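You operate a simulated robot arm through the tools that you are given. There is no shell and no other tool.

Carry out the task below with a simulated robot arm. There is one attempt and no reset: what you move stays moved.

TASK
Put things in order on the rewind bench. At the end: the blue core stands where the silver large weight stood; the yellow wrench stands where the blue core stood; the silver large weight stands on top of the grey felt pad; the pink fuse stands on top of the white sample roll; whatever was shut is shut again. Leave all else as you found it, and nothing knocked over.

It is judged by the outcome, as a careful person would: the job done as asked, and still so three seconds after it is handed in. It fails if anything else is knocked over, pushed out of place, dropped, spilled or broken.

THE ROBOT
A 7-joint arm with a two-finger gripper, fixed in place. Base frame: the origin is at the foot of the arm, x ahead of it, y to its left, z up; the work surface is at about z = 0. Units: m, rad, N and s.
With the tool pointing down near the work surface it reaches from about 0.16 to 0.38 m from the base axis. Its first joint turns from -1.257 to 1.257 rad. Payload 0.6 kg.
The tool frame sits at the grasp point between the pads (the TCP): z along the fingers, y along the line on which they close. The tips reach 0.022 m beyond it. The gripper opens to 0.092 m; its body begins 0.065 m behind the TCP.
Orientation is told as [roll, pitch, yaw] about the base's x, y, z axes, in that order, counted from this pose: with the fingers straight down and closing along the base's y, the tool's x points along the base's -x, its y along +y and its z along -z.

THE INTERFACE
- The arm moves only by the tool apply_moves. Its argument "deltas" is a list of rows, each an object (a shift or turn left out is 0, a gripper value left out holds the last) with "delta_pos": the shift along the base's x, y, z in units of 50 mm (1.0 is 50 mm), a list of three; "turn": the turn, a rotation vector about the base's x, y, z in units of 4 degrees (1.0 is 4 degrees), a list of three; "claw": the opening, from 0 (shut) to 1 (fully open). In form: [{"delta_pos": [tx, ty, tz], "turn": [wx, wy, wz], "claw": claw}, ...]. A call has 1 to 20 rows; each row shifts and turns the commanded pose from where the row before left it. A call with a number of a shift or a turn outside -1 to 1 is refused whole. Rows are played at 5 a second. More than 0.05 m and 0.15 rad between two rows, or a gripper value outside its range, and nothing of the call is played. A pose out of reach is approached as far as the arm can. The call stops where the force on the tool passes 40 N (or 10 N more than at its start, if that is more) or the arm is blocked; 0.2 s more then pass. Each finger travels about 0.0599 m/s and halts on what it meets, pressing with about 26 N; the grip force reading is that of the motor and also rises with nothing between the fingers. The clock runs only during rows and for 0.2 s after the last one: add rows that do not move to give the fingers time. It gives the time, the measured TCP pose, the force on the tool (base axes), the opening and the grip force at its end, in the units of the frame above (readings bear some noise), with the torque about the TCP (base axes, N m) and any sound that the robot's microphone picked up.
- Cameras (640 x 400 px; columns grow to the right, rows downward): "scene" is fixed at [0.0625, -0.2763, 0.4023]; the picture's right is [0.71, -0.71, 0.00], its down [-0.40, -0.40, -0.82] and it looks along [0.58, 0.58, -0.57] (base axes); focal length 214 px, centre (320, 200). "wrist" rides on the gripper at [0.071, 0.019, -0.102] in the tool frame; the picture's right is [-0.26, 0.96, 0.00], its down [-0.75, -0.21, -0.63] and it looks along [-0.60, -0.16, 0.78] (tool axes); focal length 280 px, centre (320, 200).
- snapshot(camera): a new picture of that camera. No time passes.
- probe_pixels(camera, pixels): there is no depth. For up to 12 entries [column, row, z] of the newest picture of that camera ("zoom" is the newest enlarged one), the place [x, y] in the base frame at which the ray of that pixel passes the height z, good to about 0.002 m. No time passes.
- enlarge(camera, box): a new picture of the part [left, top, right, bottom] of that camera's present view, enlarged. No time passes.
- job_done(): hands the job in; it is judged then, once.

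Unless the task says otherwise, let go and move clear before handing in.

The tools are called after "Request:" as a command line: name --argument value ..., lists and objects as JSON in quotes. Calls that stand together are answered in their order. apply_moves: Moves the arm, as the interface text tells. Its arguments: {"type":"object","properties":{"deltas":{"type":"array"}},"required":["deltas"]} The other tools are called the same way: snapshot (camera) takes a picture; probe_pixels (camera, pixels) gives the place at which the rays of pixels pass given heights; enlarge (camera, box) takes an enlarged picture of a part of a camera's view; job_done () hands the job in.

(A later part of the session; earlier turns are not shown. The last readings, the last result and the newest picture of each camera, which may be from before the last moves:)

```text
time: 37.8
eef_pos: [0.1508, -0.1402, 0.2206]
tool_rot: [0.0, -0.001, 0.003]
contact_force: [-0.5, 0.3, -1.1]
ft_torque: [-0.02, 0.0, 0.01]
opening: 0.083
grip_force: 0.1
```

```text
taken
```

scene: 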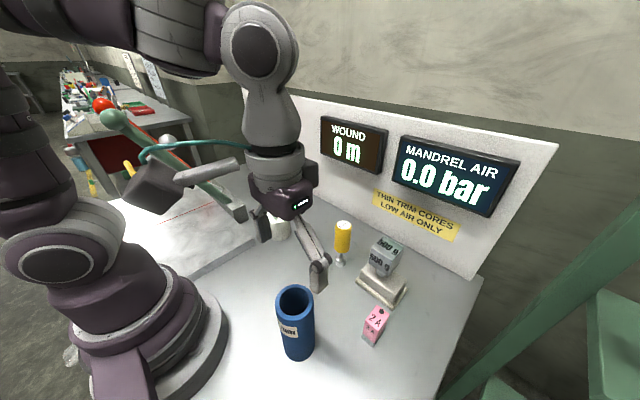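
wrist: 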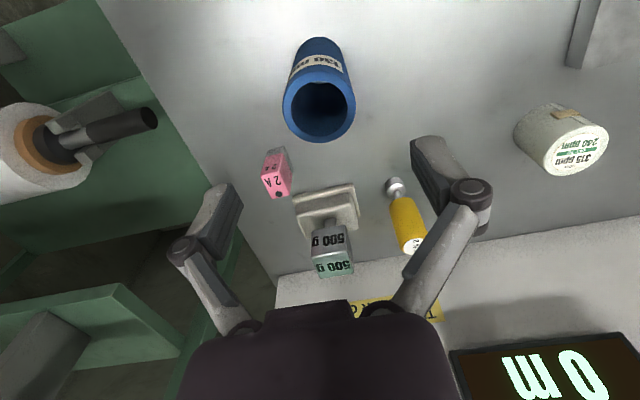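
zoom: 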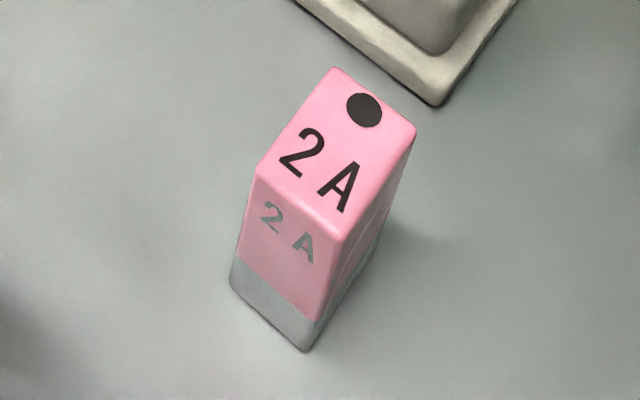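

The fuse is fully visible now. Probing its base corners (373,347.5), (361.5,337) and top corners at candidate heights, from both cameras.

Request:
probe_pixels --camera "scene" --pixels '[[372.75, 347.5, 0.0], [361.5, 337.0, 0.0], [377.2, 305.1, 0.055], [389.5, 314.5, 0.055], [378.75, 329.8, 0.055], [365.25, 321.25, 0.055], [377.2, 305.1, 0.045], [389.5, 314.5, 0.045], [378.75, 329.8, 0.045], [365.25, 321.25, 0.045], [295, 305, 0.13], [298, 350, 0.0]]'

Request:
enlarge --camera "wrist" --box '[240, 130, 320, 210]'

Request:
enlarge --camera "wrist" --box '[270, 20, 370, 150]'

```text
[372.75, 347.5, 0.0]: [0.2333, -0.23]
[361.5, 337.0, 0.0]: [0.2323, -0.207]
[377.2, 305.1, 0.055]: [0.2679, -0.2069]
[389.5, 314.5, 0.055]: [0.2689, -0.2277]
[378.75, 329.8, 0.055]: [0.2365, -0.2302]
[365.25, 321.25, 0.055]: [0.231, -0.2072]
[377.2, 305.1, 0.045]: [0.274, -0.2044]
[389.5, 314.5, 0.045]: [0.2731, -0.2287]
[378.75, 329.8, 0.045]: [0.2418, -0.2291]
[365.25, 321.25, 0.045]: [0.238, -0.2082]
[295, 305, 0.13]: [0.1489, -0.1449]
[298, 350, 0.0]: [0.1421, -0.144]
```

```text
5.00 times, centred on (280, 170) of wrist
```

zoom: 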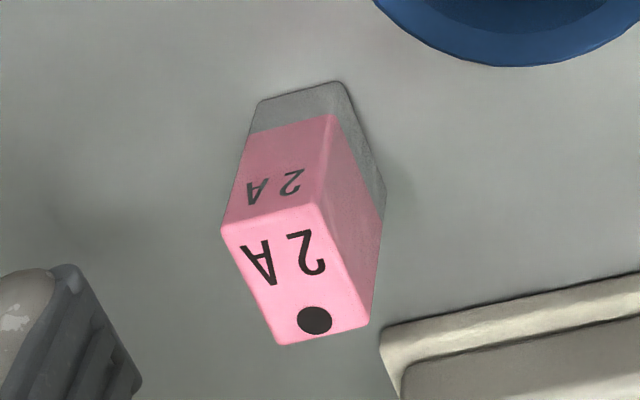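

```text
3.08 times, centred on (320, 85) of wrist
```

zoom: 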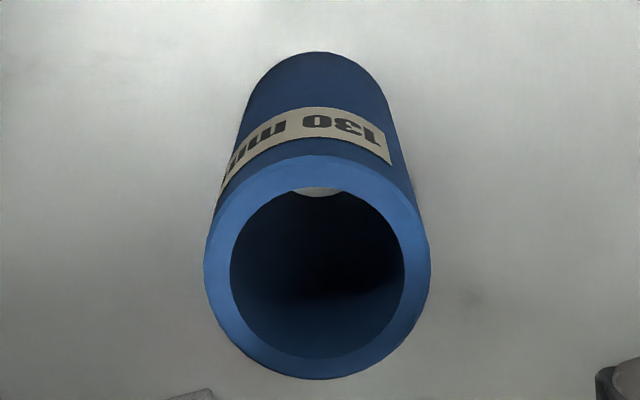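

Fuse: centre ≈(0.2497,-0.218), 34×22 mm, top ≈0.057, square to the axes; the core now stands at ≈(0.149,-0.143). I'll go above the fuse with the gripper at ~50 mm and descend to z≈0.12 to check.

Request:
apply_moves --deltas '[{"delta_pos": [0.66, -0.52, 0], "claw": 0.55}, {"delta_pos": [0.66, -0.52, 0]}, {"delta_pos": [0.66, -0.52, 0]}, {"delta_pos": [0, 0, -0.7]}, {"delta_pos": [0, 0, -0.7]}, {"delta_pos": [0, 0, -0.6]}, {"delta_pos": [0, 0, 0]}]'

Request:
snapshot --camera "wrist"

Request:
snapshot --camera "scene"

```text
time: 39.4
eef_pos: [0.2513, -0.2175, 0.1187]
tool_rot: [-0.001, 0.001, 0.003]
contact_force: [-0.5, -0.4, 0.3]
ft_torque: [0.01, 0.02, -0.02]
opening: 0.0507
grip_force: 0.0
```

```text
taken
```

wrist: 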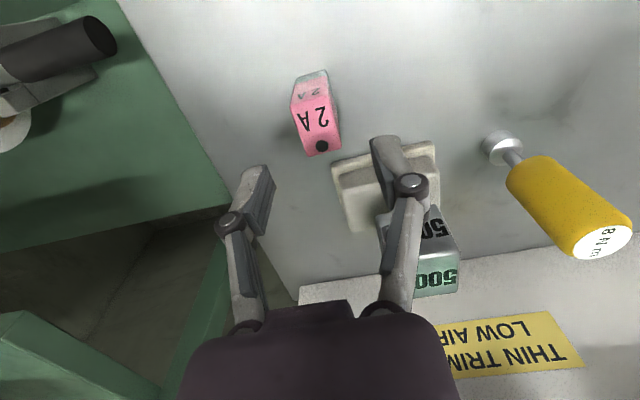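

```text
taken
```

scene: 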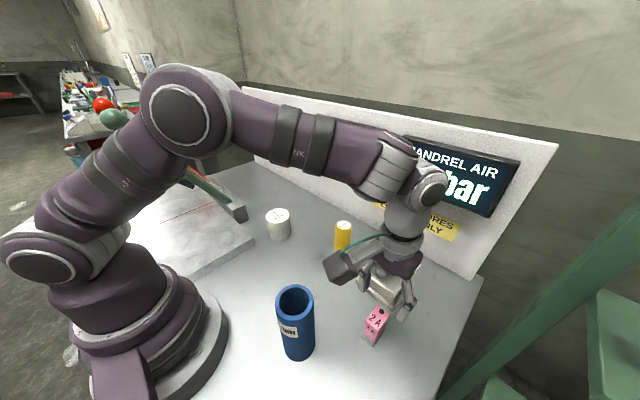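

The fuse's top (318,125) is right under the TCP. Descending to grip height z≈0.044 and closing gently.

Request:
apply_moves --deltas '[{"delta_pos": [-0.02, 0, -0.5]}, {"delta_pos": [0, 0, -0.5]}, {"delta_pos": [0, 0, -0.48]}, {"delta_pos": [0, 0, 0]}]'

Request:
snapshot --camera "wrist"

Request:
enlarge --camera "scene" --box '[260, 220, 440, 370]'

```text
time: 40.4
eef_pos: [0.2481, -0.2183, 0.0458]
tool_rot: [-0.001, 0.001, 0.001]
contact_force: [-0.4, 0.3, -0.2]
ft_torque: [0.01, -0.04, 0.01]
opening: 0.0506
grip_force: 0.1
```

```text
taken
```

wrist: 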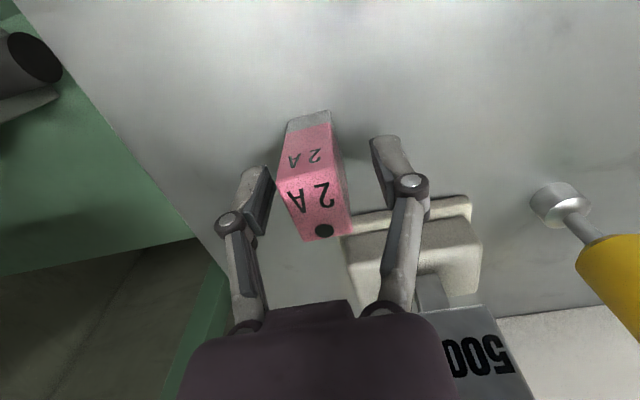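

```text
2.67 times, centred on (350, 295) of scene
```

zoom: 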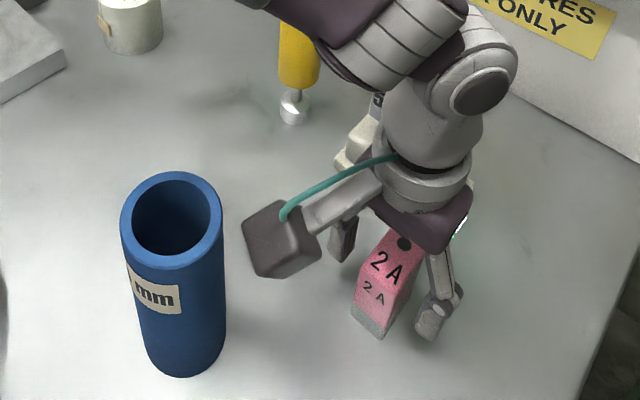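

The fuse sits between the fingers, and the camera box clears the core. Closing.

Request:
apply_moves --deltas '[{"claw": 0.35}, {"claw": 0.15}, {"claw": 0.0}, {"claw": 0.0}, {"claw": 0.0}]'

Request:
snapshot --camera "wrist"

```text
time: 41.5
eef_pos: [0.2487, -0.2195, 0.0465]
tool_rot: [0.002, -0.001, 0.001]
contact_force: [0.1, 0.4, 1.6]
ft_torque: [0.02, -0.01, 0.03]
opening: 0.023
grip_force: 25.9
```

```text
taken
```

wrist: 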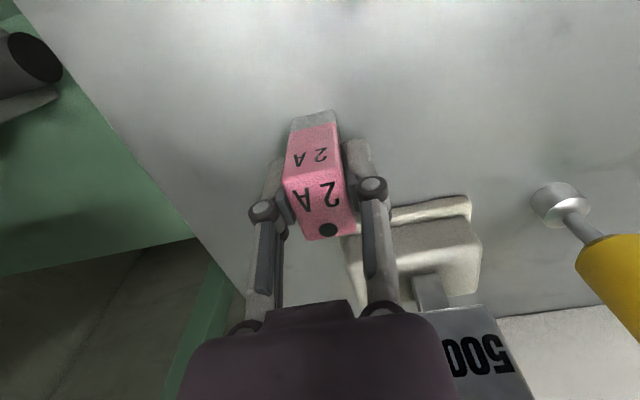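

Gripped at 23 mm. Lifting straight up to clear everything (TCP z≈0.22).

Request:
apply_moves --deltas '[{"delta_pos": [0, 0, 0.3]}, {"delta_pos": [0, 0, 0.7]}, {"delta_pos": [0, 0, 0.8]}, {"delta_pos": [0, 0, 0.8]}, {"delta_pos": [0, 0, 0.8]}, {"delta_pos": [0, 0, 0]}]'

Request:
snapshot --camera "scene"

Request:
snapshot --camera "wrist"

```text
time: 43.0
eef_pos: [0.2485, -0.2179, 0.2168]
tool_rot: [0.003, 0.002, 0.002]
contact_force: [-0.2, -0.8, -0.7]
ft_torque: [0.04, 0.04, 0.01]
opening: 0.0232
grip_force: 26.0
```

```text
taken
```

scene: 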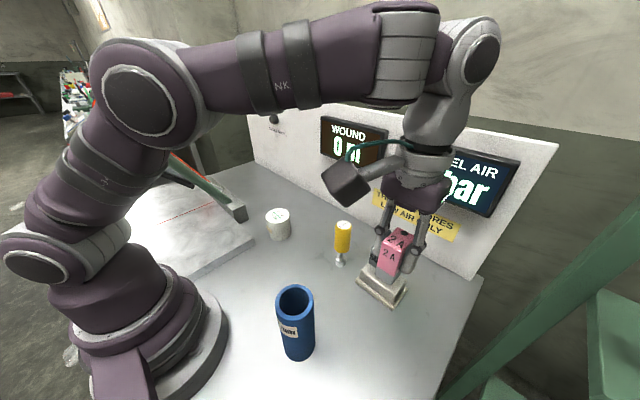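

```text
taken
```

wrist: 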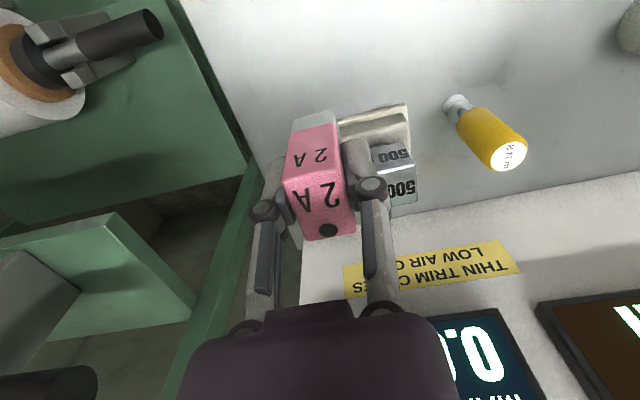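

The fuse is held upright and clear. I'll carry it in +y toward the roll, stopping short at about (0.268,0.02) to view the roll.

Request:
apply_moves --deltas '[{"delta_pos": [0.06, 0.8, 0.1]}, {"delta_pos": [0.06, 0.8, 0]}, {"delta_pos": [0.06, 0.8, 0]}, {"delta_pos": [0.06, 0.8, 0]}, {"delta_pos": [0.06, 0.8, 0]}, {"delta_pos": [0.06, 0.76, 0]}, {"delta_pos": [0, 0, 0]}]'

Request:
snapshot --camera "scene"

Request:
snapshot --camera "wrist"

```text
time: 44.5
eef_pos: [0.2666, 0.0209, 0.2205]
tool_rot: [0.002, 0.0, 0.001]
contact_force: [-0.3, -1.0, 0.3]
ft_torque: [0.0, -0.02, -0.02]
opening: 0.023
grip_force: 25.7
```

```text
taken
```

scene: 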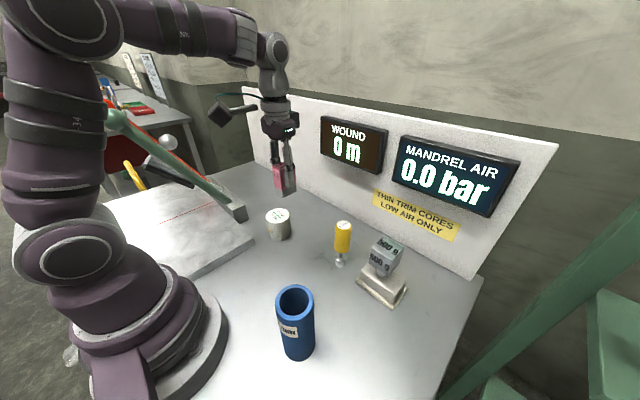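

```text
taken
```

wrist: 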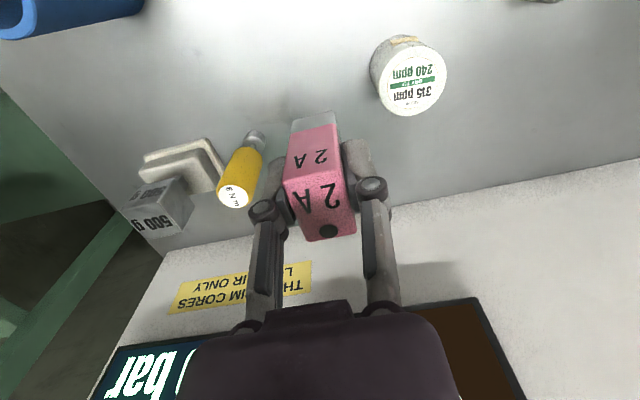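

The roll is at wrist (412,80) and scene (278,223). Zooming to measure its top centre.

Request:
enlarge --camera "wrist" --box '[350, 20, 470, 130]'

Request:
enlarge --camera "scene" --box '[245, 195, 315, 250]'

```text
3.64 times, centred on (410, 75) of wrist
```

zoom: 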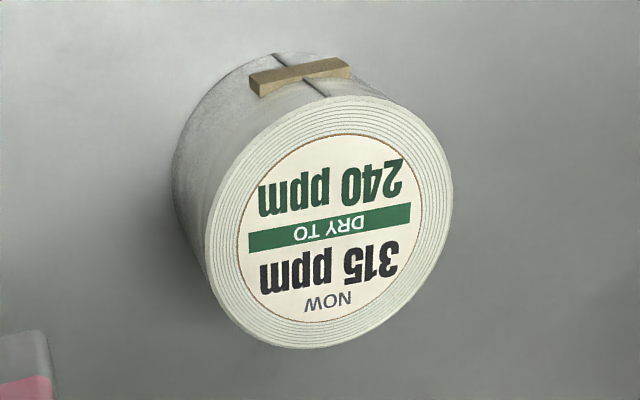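

```text
7.27 times, centred on (280, 222) of scene
```

zoom: 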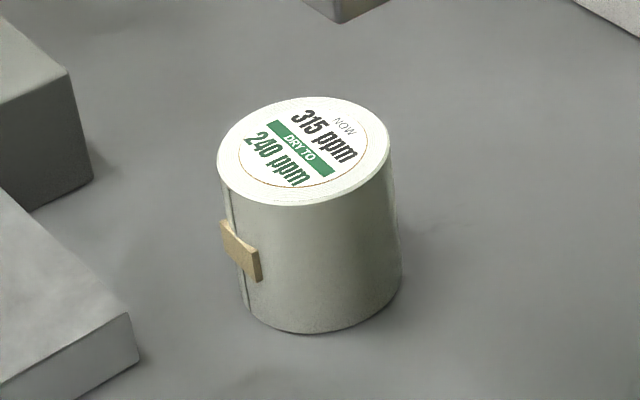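

Top-ellipse centres: wrist (412.3,81), scene (277.7,215.6). Probing both.

Request:
probe_pixels --camera "wrist" --pixels '[[412.3, 81.05, 0.05], [412.3, 81.05, 0.055], [412.3, 81.05, 0.06], [378, 83, 0.055], [446.6, 79, 0.055]]'

Request:
probe_pixels --camera "scene" --pixels '[[277.7, 215.6, 0.05], [277.7, 215.6, 0.055], [277.7, 215.6, 0.06], [265.8, 216, 0.055], [289.6, 215, 0.055]]'

```text
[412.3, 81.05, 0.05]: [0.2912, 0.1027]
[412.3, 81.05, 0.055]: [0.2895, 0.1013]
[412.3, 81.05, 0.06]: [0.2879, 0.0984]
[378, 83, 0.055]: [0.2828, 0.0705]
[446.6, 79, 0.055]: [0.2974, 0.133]
```

```text
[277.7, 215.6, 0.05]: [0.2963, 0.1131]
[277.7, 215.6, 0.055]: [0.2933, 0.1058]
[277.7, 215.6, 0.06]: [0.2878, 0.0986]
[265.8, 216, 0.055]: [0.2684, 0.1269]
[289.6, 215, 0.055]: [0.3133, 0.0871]
```

Both agree at z≈0.06: roll centre (0.288,0.099). I'll bring the fuse above it at z≈0.15 and check visually.

Request:
apply_moves --deltas '[{"delta_pos": [0.2, 0.78, 0]}, {"delta_pos": [0.21, 0.78, 0]}, {"delta_pos": [0, 0, -0.5]}, {"delta_pos": [0, 0, -0.5]}, {"delta_pos": [0, 0, -0.4]}, {"delta_pos": [0, 0, 0]}]'

Request:
snapshot --camera "wrist"

Request:
snapshot --camera "scene"

Request:
enlarge --camera "scene" --box '[235, 160, 335, 250]'

```text
time: 46.0
eef_pos: [0.2865, 0.0982, 0.1507]
tool_rot: [0.001, -0.001, 0.003]
contact_force: [0.3, 0.2, -1.1]
ft_torque: [0.02, -0.02, -0.01]
opening: 0.023
grip_force: 26.0
```

```text
taken
```

wrist: 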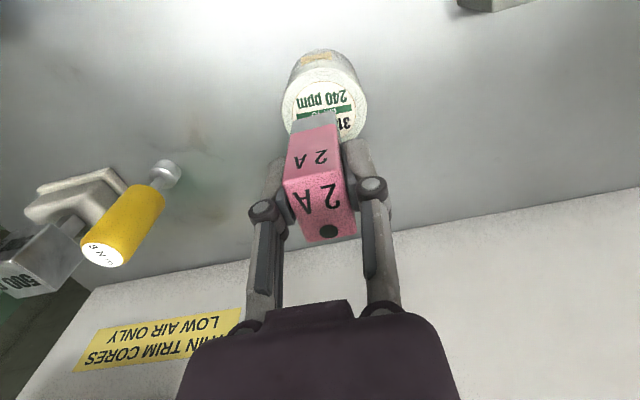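

```text
taken
```

scene: 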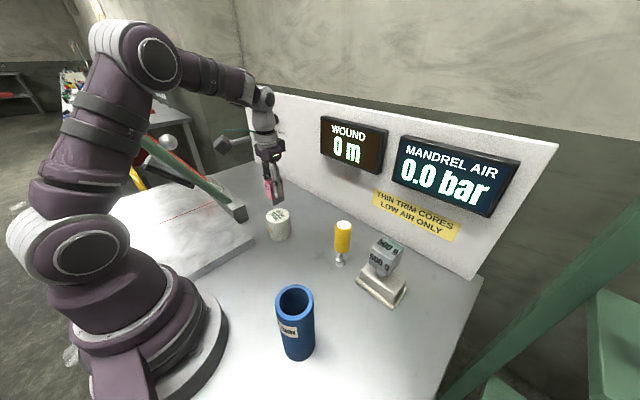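

```text
4.44 times, centred on (285, 205) of scene
```

zoom: 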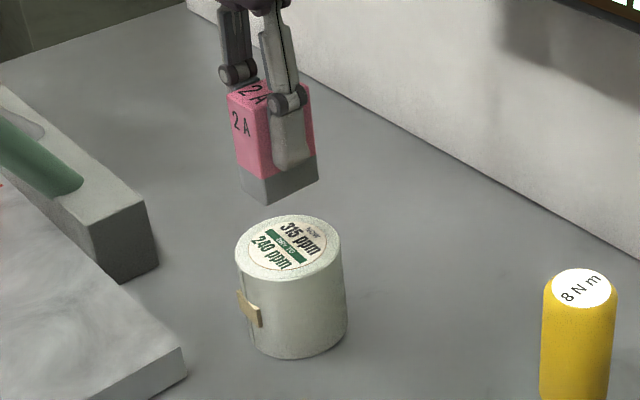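

Fuse is above the roll; roll ellipse column ≈325 vs. TCP 320, aligned. Lowering to about 7 mm above expected contact.

Request:
apply_moves --deltas '[{"delta_pos": [0, 0, -0.3]}, {"delta_pos": [0, 0, -0.3]}, {"delta_pos": [0, 0, -0.15]}, {"delta_pos": [0, 0, 0]}]'

Request:
snapshot --camera "wrist"

Request:
enlarge --camera "scene" --box '[245, 175, 315, 245]'

```text
time: 47.0
eef_pos: [0.2873, 0.0972, 0.113]
tool_rot: [0.0, 0.0, 0.001]
contact_force: [0.6, 0.0, -1.1]
ft_torque: [0.03, -0.01, 0.0]
opening: 0.0231
grip_force: 26.0
```

```text
taken
```

wrist: 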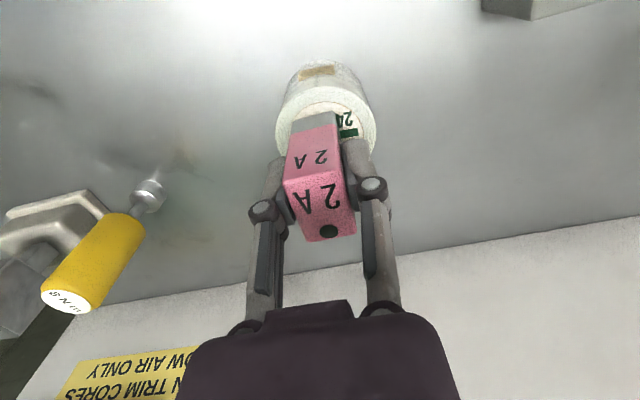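

```text
5.71 times, centred on (280, 210) of scene
```

zoom: 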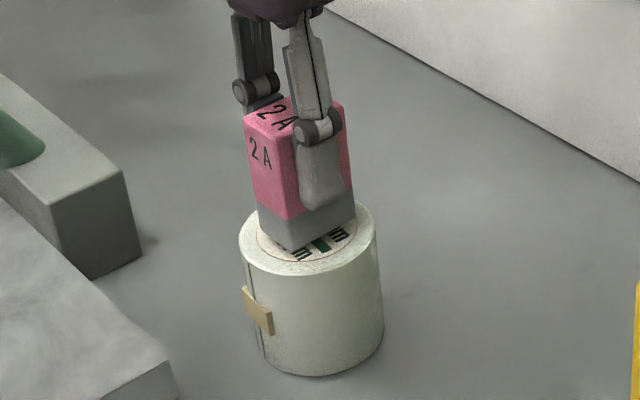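

Nicely centred over the roll. Now millimetre steps down, watching the force.

Request:
apply_moves --deltas '[{"delta_pos": [0, 0, -0.04]}, {"delta_pos": [0, 0, -0.04]}, {"delta_pos": [0, 0, 0]}]'

```text
time: 47.8
eef_pos: [0.2865, 0.0978, 0.1094]
tool_rot: [0.002, -0.001, 0.001]
contact_force: [0.0, -0.1, -0.9]
ft_torque: [-0.02, 0.02, -0.03]
opening: 0.0232
grip_force: 25.9
```

Request:
apply_moves --deltas '[{"delta_pos": [0, 0, -0.03]}, {"delta_pos": [0, 0, -0.02]}, {"delta_pos": [0, 0, 0]}]'

```text
time: 48.5
eef_pos: [0.2878, 0.0972, 0.1071]
tool_rot: [0.001, -0.002, 0.002]
contact_force: [-1.4, -0.7, 24.3]
ft_torque: [0.04, 0.01, 0.01]
opening: 0.0231
grip_force: 25.6
```

Touch-down on the roll (24 N). Backing off ~1.3 mm and checking.

Request:
apply_moves --deltas '[{"delta_pos": [0, 0, 0.024]}, {"delta_pos": [0, 0, 0]}]'

Request:
enlarge --camera "scene" --box '[245, 175, 315, 245]'

```text
time: 49.1
eef_pos: [0.286, 0.0979, 0.108]
tool_rot: [0.0, 0.002, 0.002]
contact_force: [-0.9, 0.3, 0.2]
ft_torque: [0.0, 0.0, -0.01]
opening: 0.0229
grip_force: 26.2
```

```text
5.71 times, centred on (280, 210) of scene
```

zoom: 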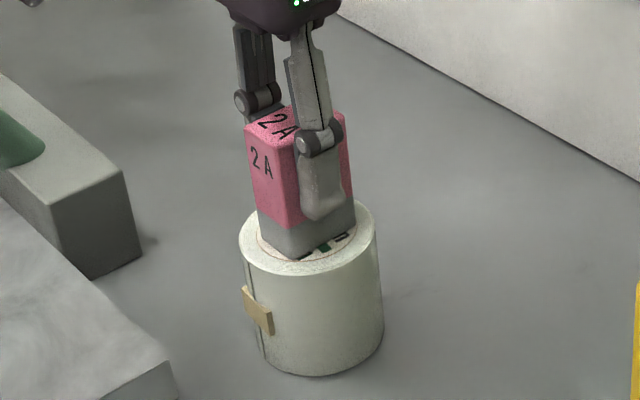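

The fuse rests centred on the roll with force ≈0. Lowering a hair and opening slowly.

Request:
apply_moves --deltas '[{"delta_pos": [0, 0, -0.006]}, {"claw": 0.3}, {"claw": 0.38}, {"claw": 0.46}, {"claw": 0.52}, {"claw": 0.52}]'

Request:
snapshot --camera "wrist"

Request:
enlarge --camera "scene" --box '[245, 175, 315, 245]'

```text
time: 50.5
eef_pos: [0.2876, 0.0973, 0.1064]
tool_rot: [0.002, 0.001, 0.002]
contact_force: [0.5, -0.7, -1.0]
ft_torque: [0.0, 0.0, -0.01]
opening: 0.0479
grip_force: 0.0
```

```text
taken
```

wrist: 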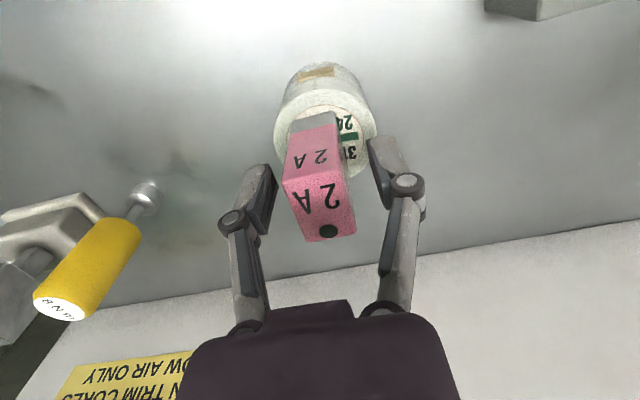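

```text
5.71 times, centred on (280, 210) of scene
```

zoom: 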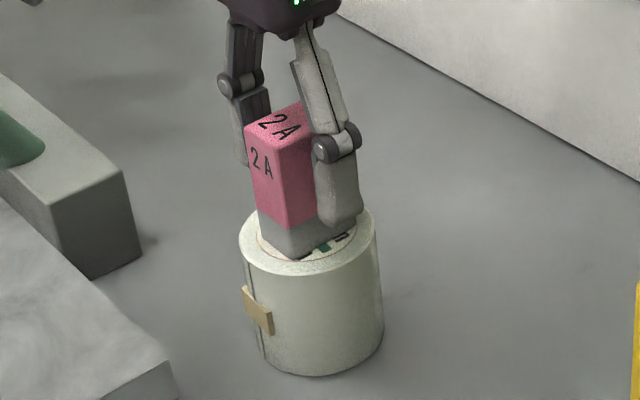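

The fuse stands on the roll, fingers clear. Rising straight up, then I'll head toward the wrench at (0.329,-0.079).

Request:
apply_moves --deltas '[{"delta_pos": [0, 0, 0.4]}, {"delta_pos": [0, 0, 0.7]}, {"delta_pos": [0, 0, 0.7]}, {"delta_pos": [0, -0.7, 0]}, {"delta_pos": [0, -0.7, 0]}, {"delta_pos": [0, -0.7, 0]}, {"delta_pos": [0.1, -0.7, 0]}, {"delta_pos": [0, 0, 0]}]'

Request:
snapshot --camera "wrist"

Request:
snapshot --camera "scene"

```text
time: 52.4
eef_pos: [0.2914, -0.0429, 0.1975]
tool_rot: [0.001, 0.0, 0.003]
contact_force: [-0.1, -0.2, 0.1]
ft_torque: [0.02, 0.01, -0.02]
opening: 0.0478
grip_force: 0.0
```

```text
taken
```

wrist: 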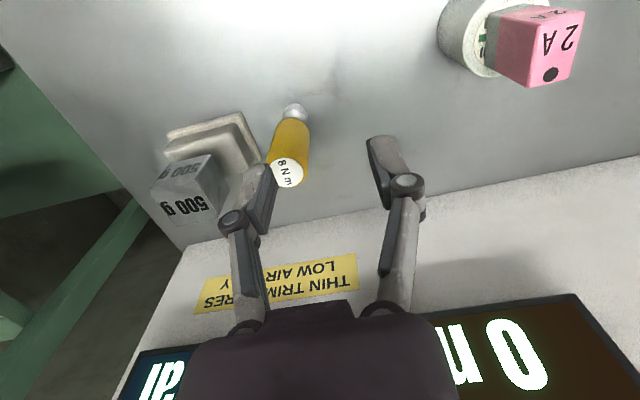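

```text
taken
```

scene: 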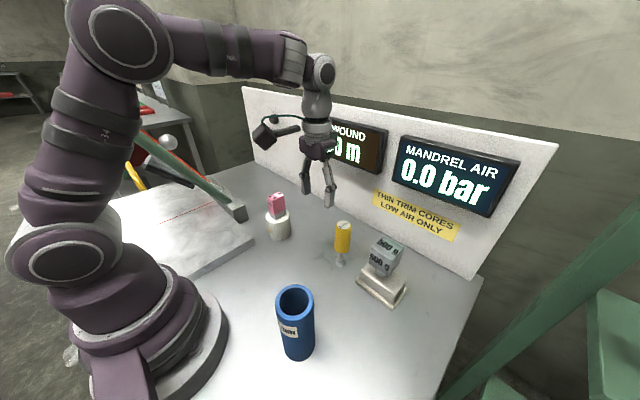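

All is standing: fuse on roll, weight on pad, core in its place. Zooming on the wrench at wrist (290,145) to refine its centre.

Request:
enlarge --camera "wrist" --box '[240, 90, 340, 200]'

Request:
enlarge --camera "scene" --box '[310, 210, 380, 275]'

```text
3.64 times, centred on (290, 145) of wrist
```

zoom: 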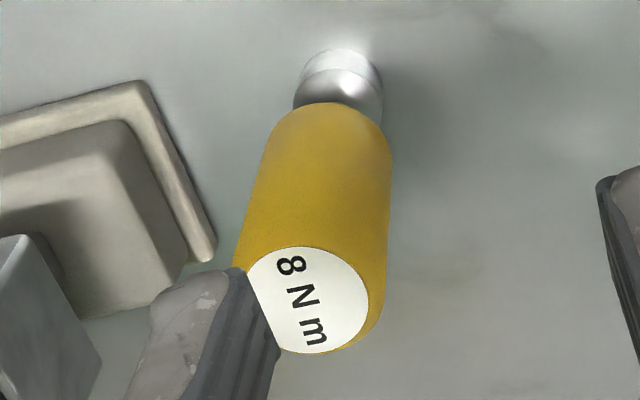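

```text
6.15 times, centred on (345, 242) of scene
```

zoom: 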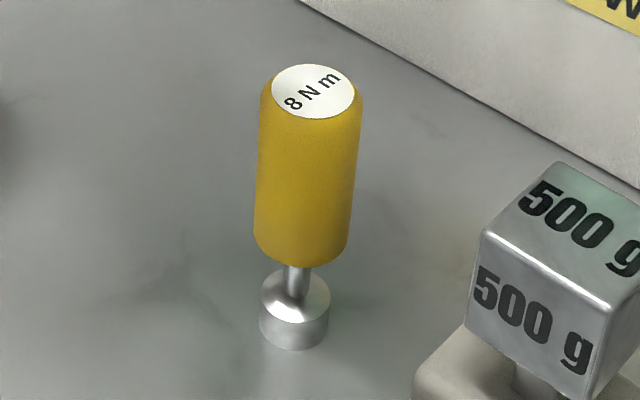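

Wrench label disc centre: wrist (286.7,172.5), scene (344,224.9); socket base centre scene (340.8,263.6). Probing.

Request:
probe_pixels --camera "wrist" --pixels '[[286.7, 172.5, 0.105], [286.7, 172.5, 0.11], [286.7, 172.5, 0.115], [286.7, 172.5, 0.12], [295, 108, 0.0]]'

Request:
probe_pixels --camera "scene" --pixels '[[344.0, 224.9, 0.105], [344.0, 224.9, 0.11], [344.0, 224.9, 0.115], [344.0, 224.9, 0.12], [340.8, 263.6, 0.0], [340.8, 242, 0.05], [341, 248, 0.04]]'

```text
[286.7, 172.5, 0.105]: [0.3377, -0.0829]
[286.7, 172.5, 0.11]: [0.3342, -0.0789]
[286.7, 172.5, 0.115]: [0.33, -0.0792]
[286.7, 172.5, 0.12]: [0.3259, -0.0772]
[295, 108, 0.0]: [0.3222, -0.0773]
```

```text
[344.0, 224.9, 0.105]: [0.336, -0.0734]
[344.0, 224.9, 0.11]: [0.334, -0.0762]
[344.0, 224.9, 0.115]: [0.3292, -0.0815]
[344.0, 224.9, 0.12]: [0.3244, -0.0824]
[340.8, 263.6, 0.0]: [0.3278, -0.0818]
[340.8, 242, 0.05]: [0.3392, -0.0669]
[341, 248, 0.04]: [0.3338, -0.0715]
```

Wrench centre (0.330,-0.080), top ≈0.114. Moving above it at z≈0.195, then down to z≈0.15 for a check.

Request:
apply_moves --deltas '[{"delta_pos": [0.38, -0.37, 0]}, {"delta_pos": [0.38, -0.37, 0]}, {"delta_pos": [0, 0, -0.45], "claw": 0.6}, {"delta_pos": [0, 0, -0.45]}, {"delta_pos": [0, 0, 0]}]'

Request:
snapshot --camera "wrist"

Request:
snapshot --camera "scene"

```text
time: 53.5
eef_pos: [0.3293, -0.0797, 0.1513]
tool_rot: [0.001, -0.001, 0.001]
contact_force: [-0.1, 0.2, -0.1]
ft_torque: [0.03, -0.01, -0.01]
opening: 0.0551
grip_force: 0.0
```

```text
taken
```

wrist: 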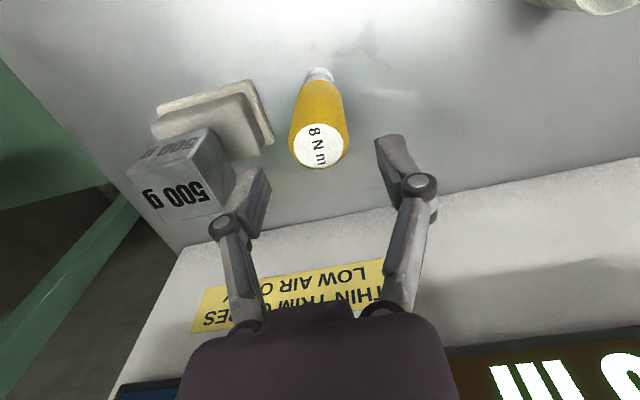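

```text
taken
```

scene: 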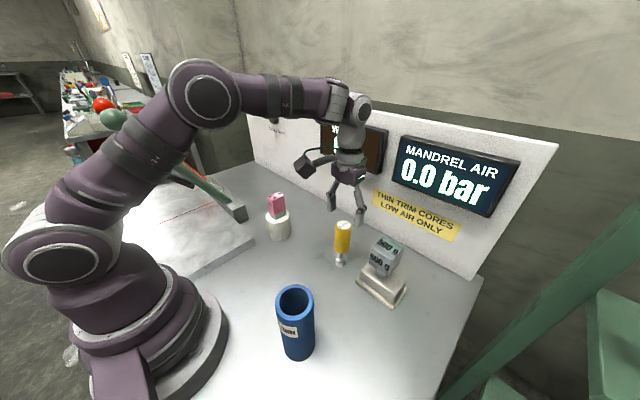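

The wrench top (319,146) is exactly beneath the TCP, and the left finger should pass ~24 mm from the weight. Descending to z≈0.095 in steps.

Request:
apply_moves --deltas '[{"delta_pos": [0, 0, -0.4]}, {"delta_pos": [0, 0, -0.4]}, {"delta_pos": [0, 0, -0.32]}, {"delta_pos": [0, 0, 0]}]'

Request:
snapshot --camera "wrist"

Request:
enlarge --camera "scene" --box '[290, 180, 430, 310]'

```text
time: 54.5
eef_pos: [0.3296, -0.08, 0.0965]
tool_rot: [0.002, -0.001, 0.002]
contact_force: [0.2, -0.1, 0.2]
ft_torque: [-0.01, 0.02, -0.01]
opening: 0.0552
grip_force: 0.1
```

```text
taken
```

wrist: 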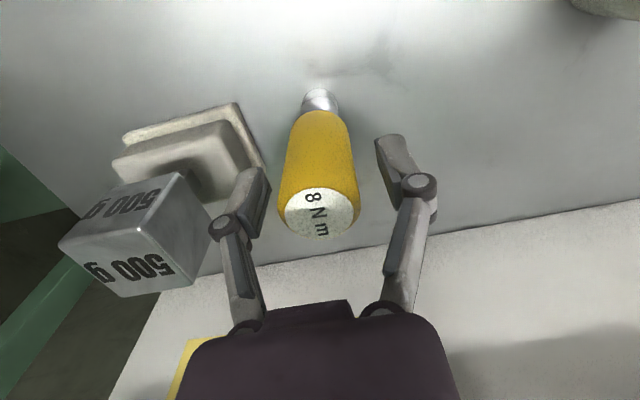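

```text
3.08 times, centred on (360, 245) of scene
```

zoom: 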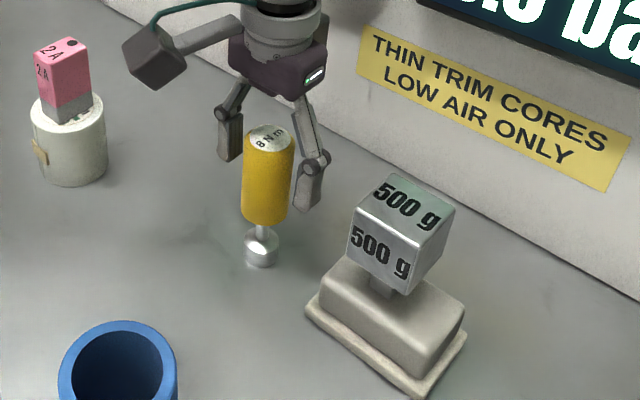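

The wrench is centred between the fingers with good clearance to the weight. Closing gently.

Request:
apply_moves --deltas '[{"claw": 0.48}, {"claw": 0.42}, {"claw": 0.38}, {"claw": 0.2}, {"claw": 0.0}, {"claw": 0.0}, {"claw": 0.0}]'

Request:
snapshot --camera "wrist"

```text
time: 56.1
eef_pos: [0.3297, -0.08, 0.0966]
tool_rot: [0.002, 0.0, 0.002]
contact_force: [-0.9, -1.4, 3.4]
ft_torque: [-0.01, 0.0, 0.0]
opening: 0.033
grip_force: 25.8
```

```text
taken
```

wrist: 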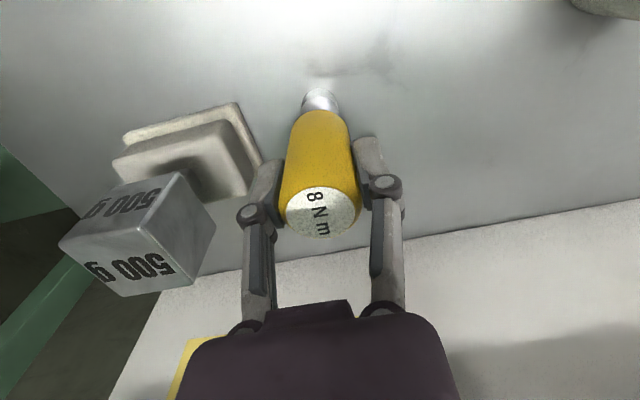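

Gripped at 33 mm. Lifting slowly, then higher while easing inward so I stay within reach.

Request:
apply_moves --deltas '[{"delta_pos": [0, 0, 0.2]}, {"delta_pos": [0, 0, 0.4]}, {"delta_pos": [0, 0, 0.6]}, {"delta_pos": [-0.3, 0, 0.6]}, {"delta_pos": [-0.6, 0, 0.5]}, {"delta_pos": [-0.6, 0, 0.5]}, {"delta_pos": [0, 0, 0]}]'

Request:
snapshot --camera "wrist"

Request:
snapshot --camera "scene"

```text
time: 57.8
eef_pos: [0.2549, -0.0785, 0.235]
tool_rot: [0.002, 0.0, 0.002]
contact_force: [1.4, -0.2, -1.5]
ft_torque: [0.01, 0.01, 0.0]
opening: 0.033
grip_force: 25.7
```

```text
taken
```

wrist: 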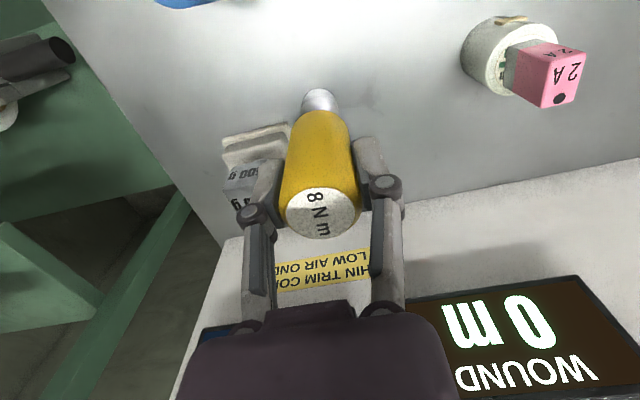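

```text
taken
```

scene: 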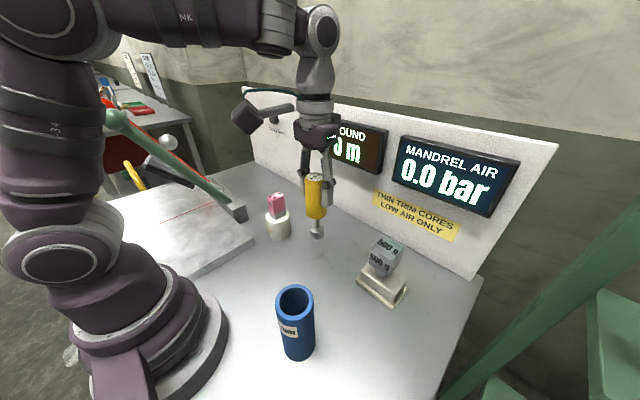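

Wrench held upright, base at ≈0.138, above every top. Carrying it along -y clear of the core and weight, then in to the core's old spot (0.168,-0.2495).

Request:
apply_moves --deltas '[{"delta_pos": [-0.05, -0.85, 0]}, {"delta_pos": [-0.05, -0.85, 0]}, {"delta_pos": [-0.1, -0.85, 0]}, {"delta_pos": [-0.7, -0.44, 0]}, {"delta_pos": [-0.84, -0.43, 0]}, {"delta_pos": [0, 0, 0]}, {"delta_pos": [0, 0, 0]}]'

Request:
snapshot --camera "wrist"

Request:
snapshot --camera "scene"

```text
time: 59.4
eef_pos: [0.1671, -0.2499, 0.2363]
tool_rot: [0.002, 0.0, 0.0]
contact_force: [0.5, -0.2, -1.1]
ft_torque: [0.04, 0.0, 0.02]
opening: 0.0332
grip_force: 26.1
```

```text
taken
```

wrist: 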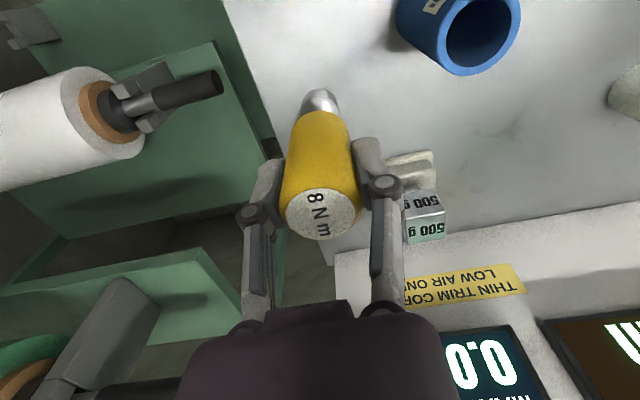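

```text
taken
```

scene: 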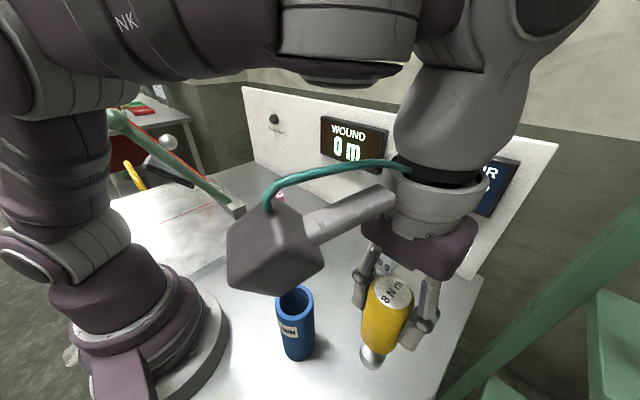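

Directly above the spot at (0.167,-0.250). Descending to about 8 mm above expected contact.

Request:
apply_moves --deltas '[{"delta_pos": [0.01, 0, -0.65]}, {"delta_pos": [0, 0, -0.65]}, {"delta_pos": [0, 0, -0.65]}, {"delta_pos": [0, 0, -0.45]}, {"delta_pos": [0, 0, -0.2]}, {"delta_pos": [0, 0, 0]}]'

Request:
snapshot --camera "wrist"

Request:
snapshot --camera "scene"

```text
time: 60.8
eef_pos: [0.1682, -0.2507, 0.1068]
tool_rot: [0.002, 0.001, 0.002]
contact_force: [-0.3, 0.0, -0.8]
ft_torque: [-0.02, -0.04, 0.02]
opening: 0.0329
grip_force: 26.2
```

```text
taken
```

wrist: 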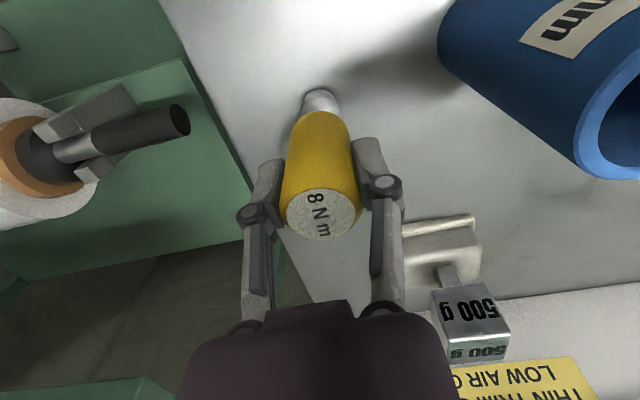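

```text
taken
```

scene: 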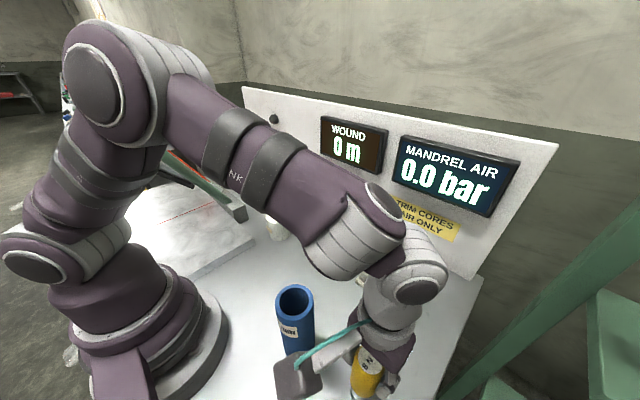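

Clear all round. Lowering in small steps to contact (expected z≈0.0965).

Request:
apply_moves --deltas '[{"delta_pos": [0, 0, -0.06]}, {"delta_pos": [0, 0, -0.06]}, {"delta_pos": [0, 0, -0.04]}, {"delta_pos": [0, 0, 0]}]'

```text
time: 61.8
eef_pos: [0.1683, -0.2501, 0.0986]
tool_rot: [0.001, 0.0, 0.003]
contact_force: [0.3, 0.7, -1.8]
ft_torque: [0.0, 0.0, -0.04]
opening: 0.0331
grip_force: 25.7
```

Request:
apply_moves --deltas '[{"delta_pos": [0, 0, -0.02]}, {"delta_pos": [0, 0, -0.02]}, {"delta_pos": [0, 0, 0]}]'

```text
time: 62.5
eef_pos: [0.1681, -0.2516, 0.0967]
tool_rot: [0.001, 0.0, 0.002]
contact_force: [-2.8, 1.8, 14.3]
ft_torque: [0.2, 0.15, 0.05]
opening: 0.033
grip_force: 25.7
```

Contact (14 N). Backing off 0.8 mm to unload.

Request:
apply_moves --deltas '[{"delta_pos": [0, 0, 0.014]}, {"delta_pos": [0, 0, 0]}]'

Request:
snapshot --camera "wrist"

```text
time: 63.1
eef_pos: [0.1692, -0.2506, 0.097]
tool_rot: [0.002, 0.0, 0.004]
contact_force: [-0.2, -0.3, -1.1]
ft_torque: [0.0, 0.01, -0.01]
opening: 0.0333
grip_force: 25.5
```

```text
taken
```

wrist: 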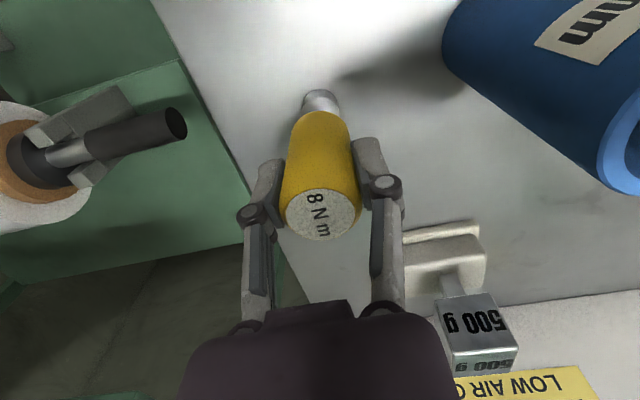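

Load reads as just hanging, so I'll lower 0.4 mm for light contact and then open slowly.

Request:
apply_moves --deltas '[{"delta_pos": [0, 0, -0.007]}, {"delta_pos": [0, 0, 0]}]'

```text
time: 63.8
eef_pos: [0.169, -0.2499, 0.0974]
tool_rot: [0.002, 0.0, 0.0]
contact_force: [-1.9, 2.7, 9.1]
ft_torque: [0.18, 0.08, 0.02]
opening: 0.0332
grip_force: 25.9
```

Light contact (9 N, slightly off-axis). I'll relieve 0.2 mm more, then open gradually so it settles on its base.

Request:
apply_moves --deltas '[{"delta_pos": [0, 0, 0.004]}, {"delta_pos": [0, 0, 0]}]'

Request:
enlarge --camera "scene" --box '[320, 310, 440, 400]'

```text
time: 64.3
eef_pos: [0.1686, -0.2522, 0.0967]
tool_rot: [0.002, 0.001, 0.001]
contact_force: [0.6, -0.8, 0.0]
ft_torque: [-0.01, -0.07, -0.02]
opening: 0.0329
grip_force: 26.4
```

```text
4.44 times, centred on (380, 355) of scene
```

zoom: 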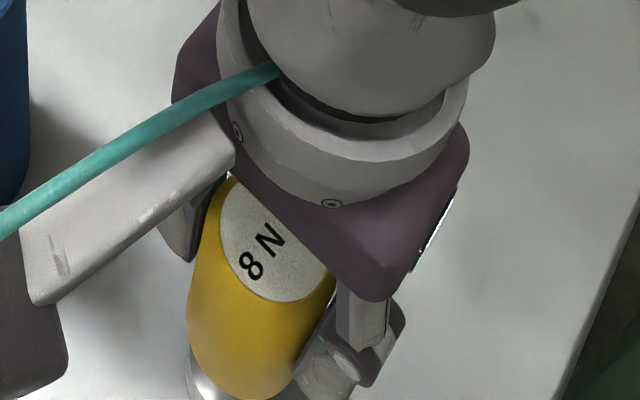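

Force ≈0 with the base just touching. Opening gradually.

Request:
apply_moves --deltas '[{"claw": 0.34}, {"claw": 0.37}, {"claw": 0.39}, {"claw": 0.41}, {"claw": 0.45}, {"claw": 0.52}, {"claw": 0.6}, {"claw": 0.6}]'

Request:
snapshot --camera "wrist"

```text
time: 66.2
eef_pos: [0.1688, -0.251, 0.0963]
tool_rot: [0.002, -0.001, 0.003]
contact_force: [0.3, 0.6, 0.0]
ft_torque: [-0.01, -0.03, 0.01]
opening: 0.0554
grip_force: 0.1
```

```text
taken
```

wrist: 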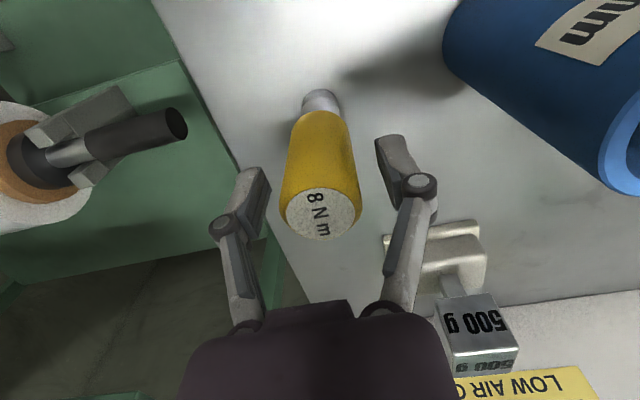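

The wrench stands free between the open fingers. Rising straight up to clear it, then taking a full look.

Request:
apply_moves --deltas '[{"delta_pos": [0, 0, 0.3]}, {"delta_pos": [0, 0, 0.6]}, {"delta_pos": [0, 0, 0.8]}, {"delta_pos": [0, 0, 0.8]}, {"delta_pos": [0, 0, 0.8]}, {"delta_pos": [0, 0, 0]}]'

Request:
snapshot --camera "wrist"

Request:
snapshot --camera "scene"

```text
time: 67.5
eef_pos: [0.1681, -0.2498, 0.2627]
tool_rot: [0.001, 0.0, 0.0]
contact_force: [0.2, -0.6, -0.6]
ft_torque: [-0.05, 0.04, 0.01]
opening: 0.0554
grip_force: 0.1
```

```text
taken
```

wrist: 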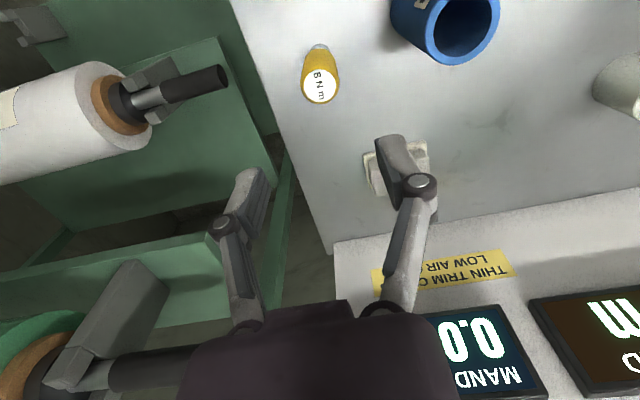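

```text
taken
```

scene: 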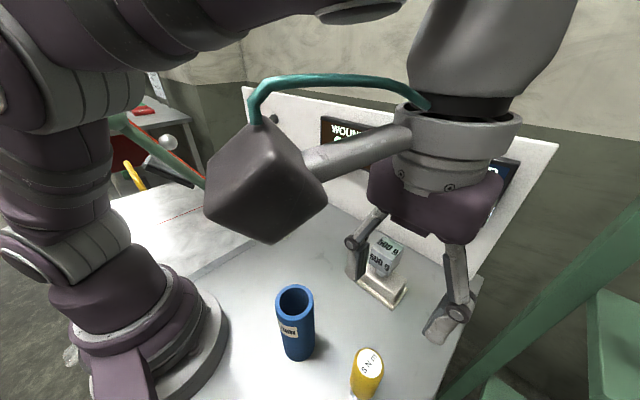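

All pieces are in place and upright. Moving the arm back toward its starting pose for an unobstructed final check.

Request:
apply_moves --deltas '[{"delta_pos": [-0.08, 0.5, 0.3], "claw": 1.0}, {"delta_pos": [-0.08, 0.6, 0.3]}, {"delta_pos": [-0.08, 0.6, 0.3]}, {"delta_pos": [-0.08, 0.58, 0.26]}, {"delta_pos": [0, 0, 0]}, {"delta_pos": [0, 0, 0]}]'

Request:
snapshot --camera "wrist"

Request:
snapshot --camera "scene"

Request:
enlarge --camera "scene" --box '[240, 180, 440, 400]'

```text
time: 69.0
eef_pos: [0.1536, -0.1359, 0.3194]
tool_rot: [0.001, 0.0, 0.001]
contact_force: [0.1, -0.7, 0.3]
ft_torque: [-0.01, -0.03, -0.01]
opening: 0.0919
grip_force: 0.1
```

```text
taken
```

wrist: 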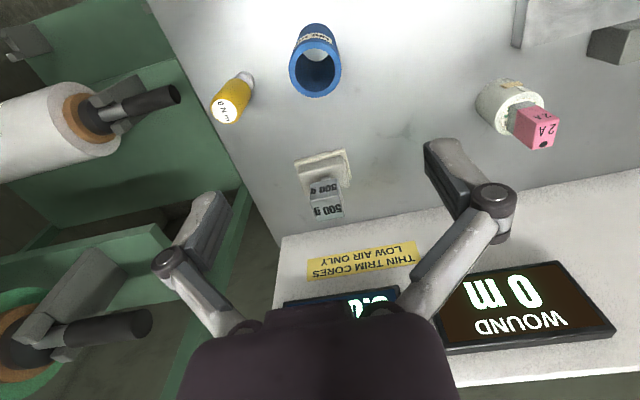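

```text
taken
```

scene: 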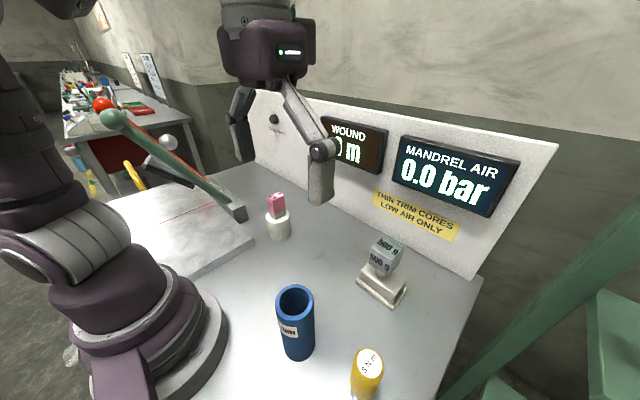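

```text
1.82 times, centred on (340, 290) of scene
```

zoom: 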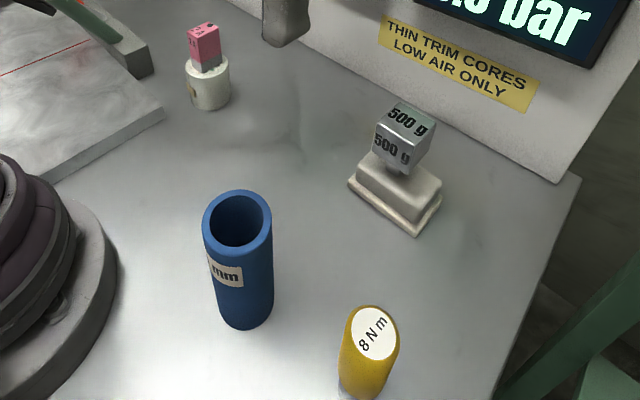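

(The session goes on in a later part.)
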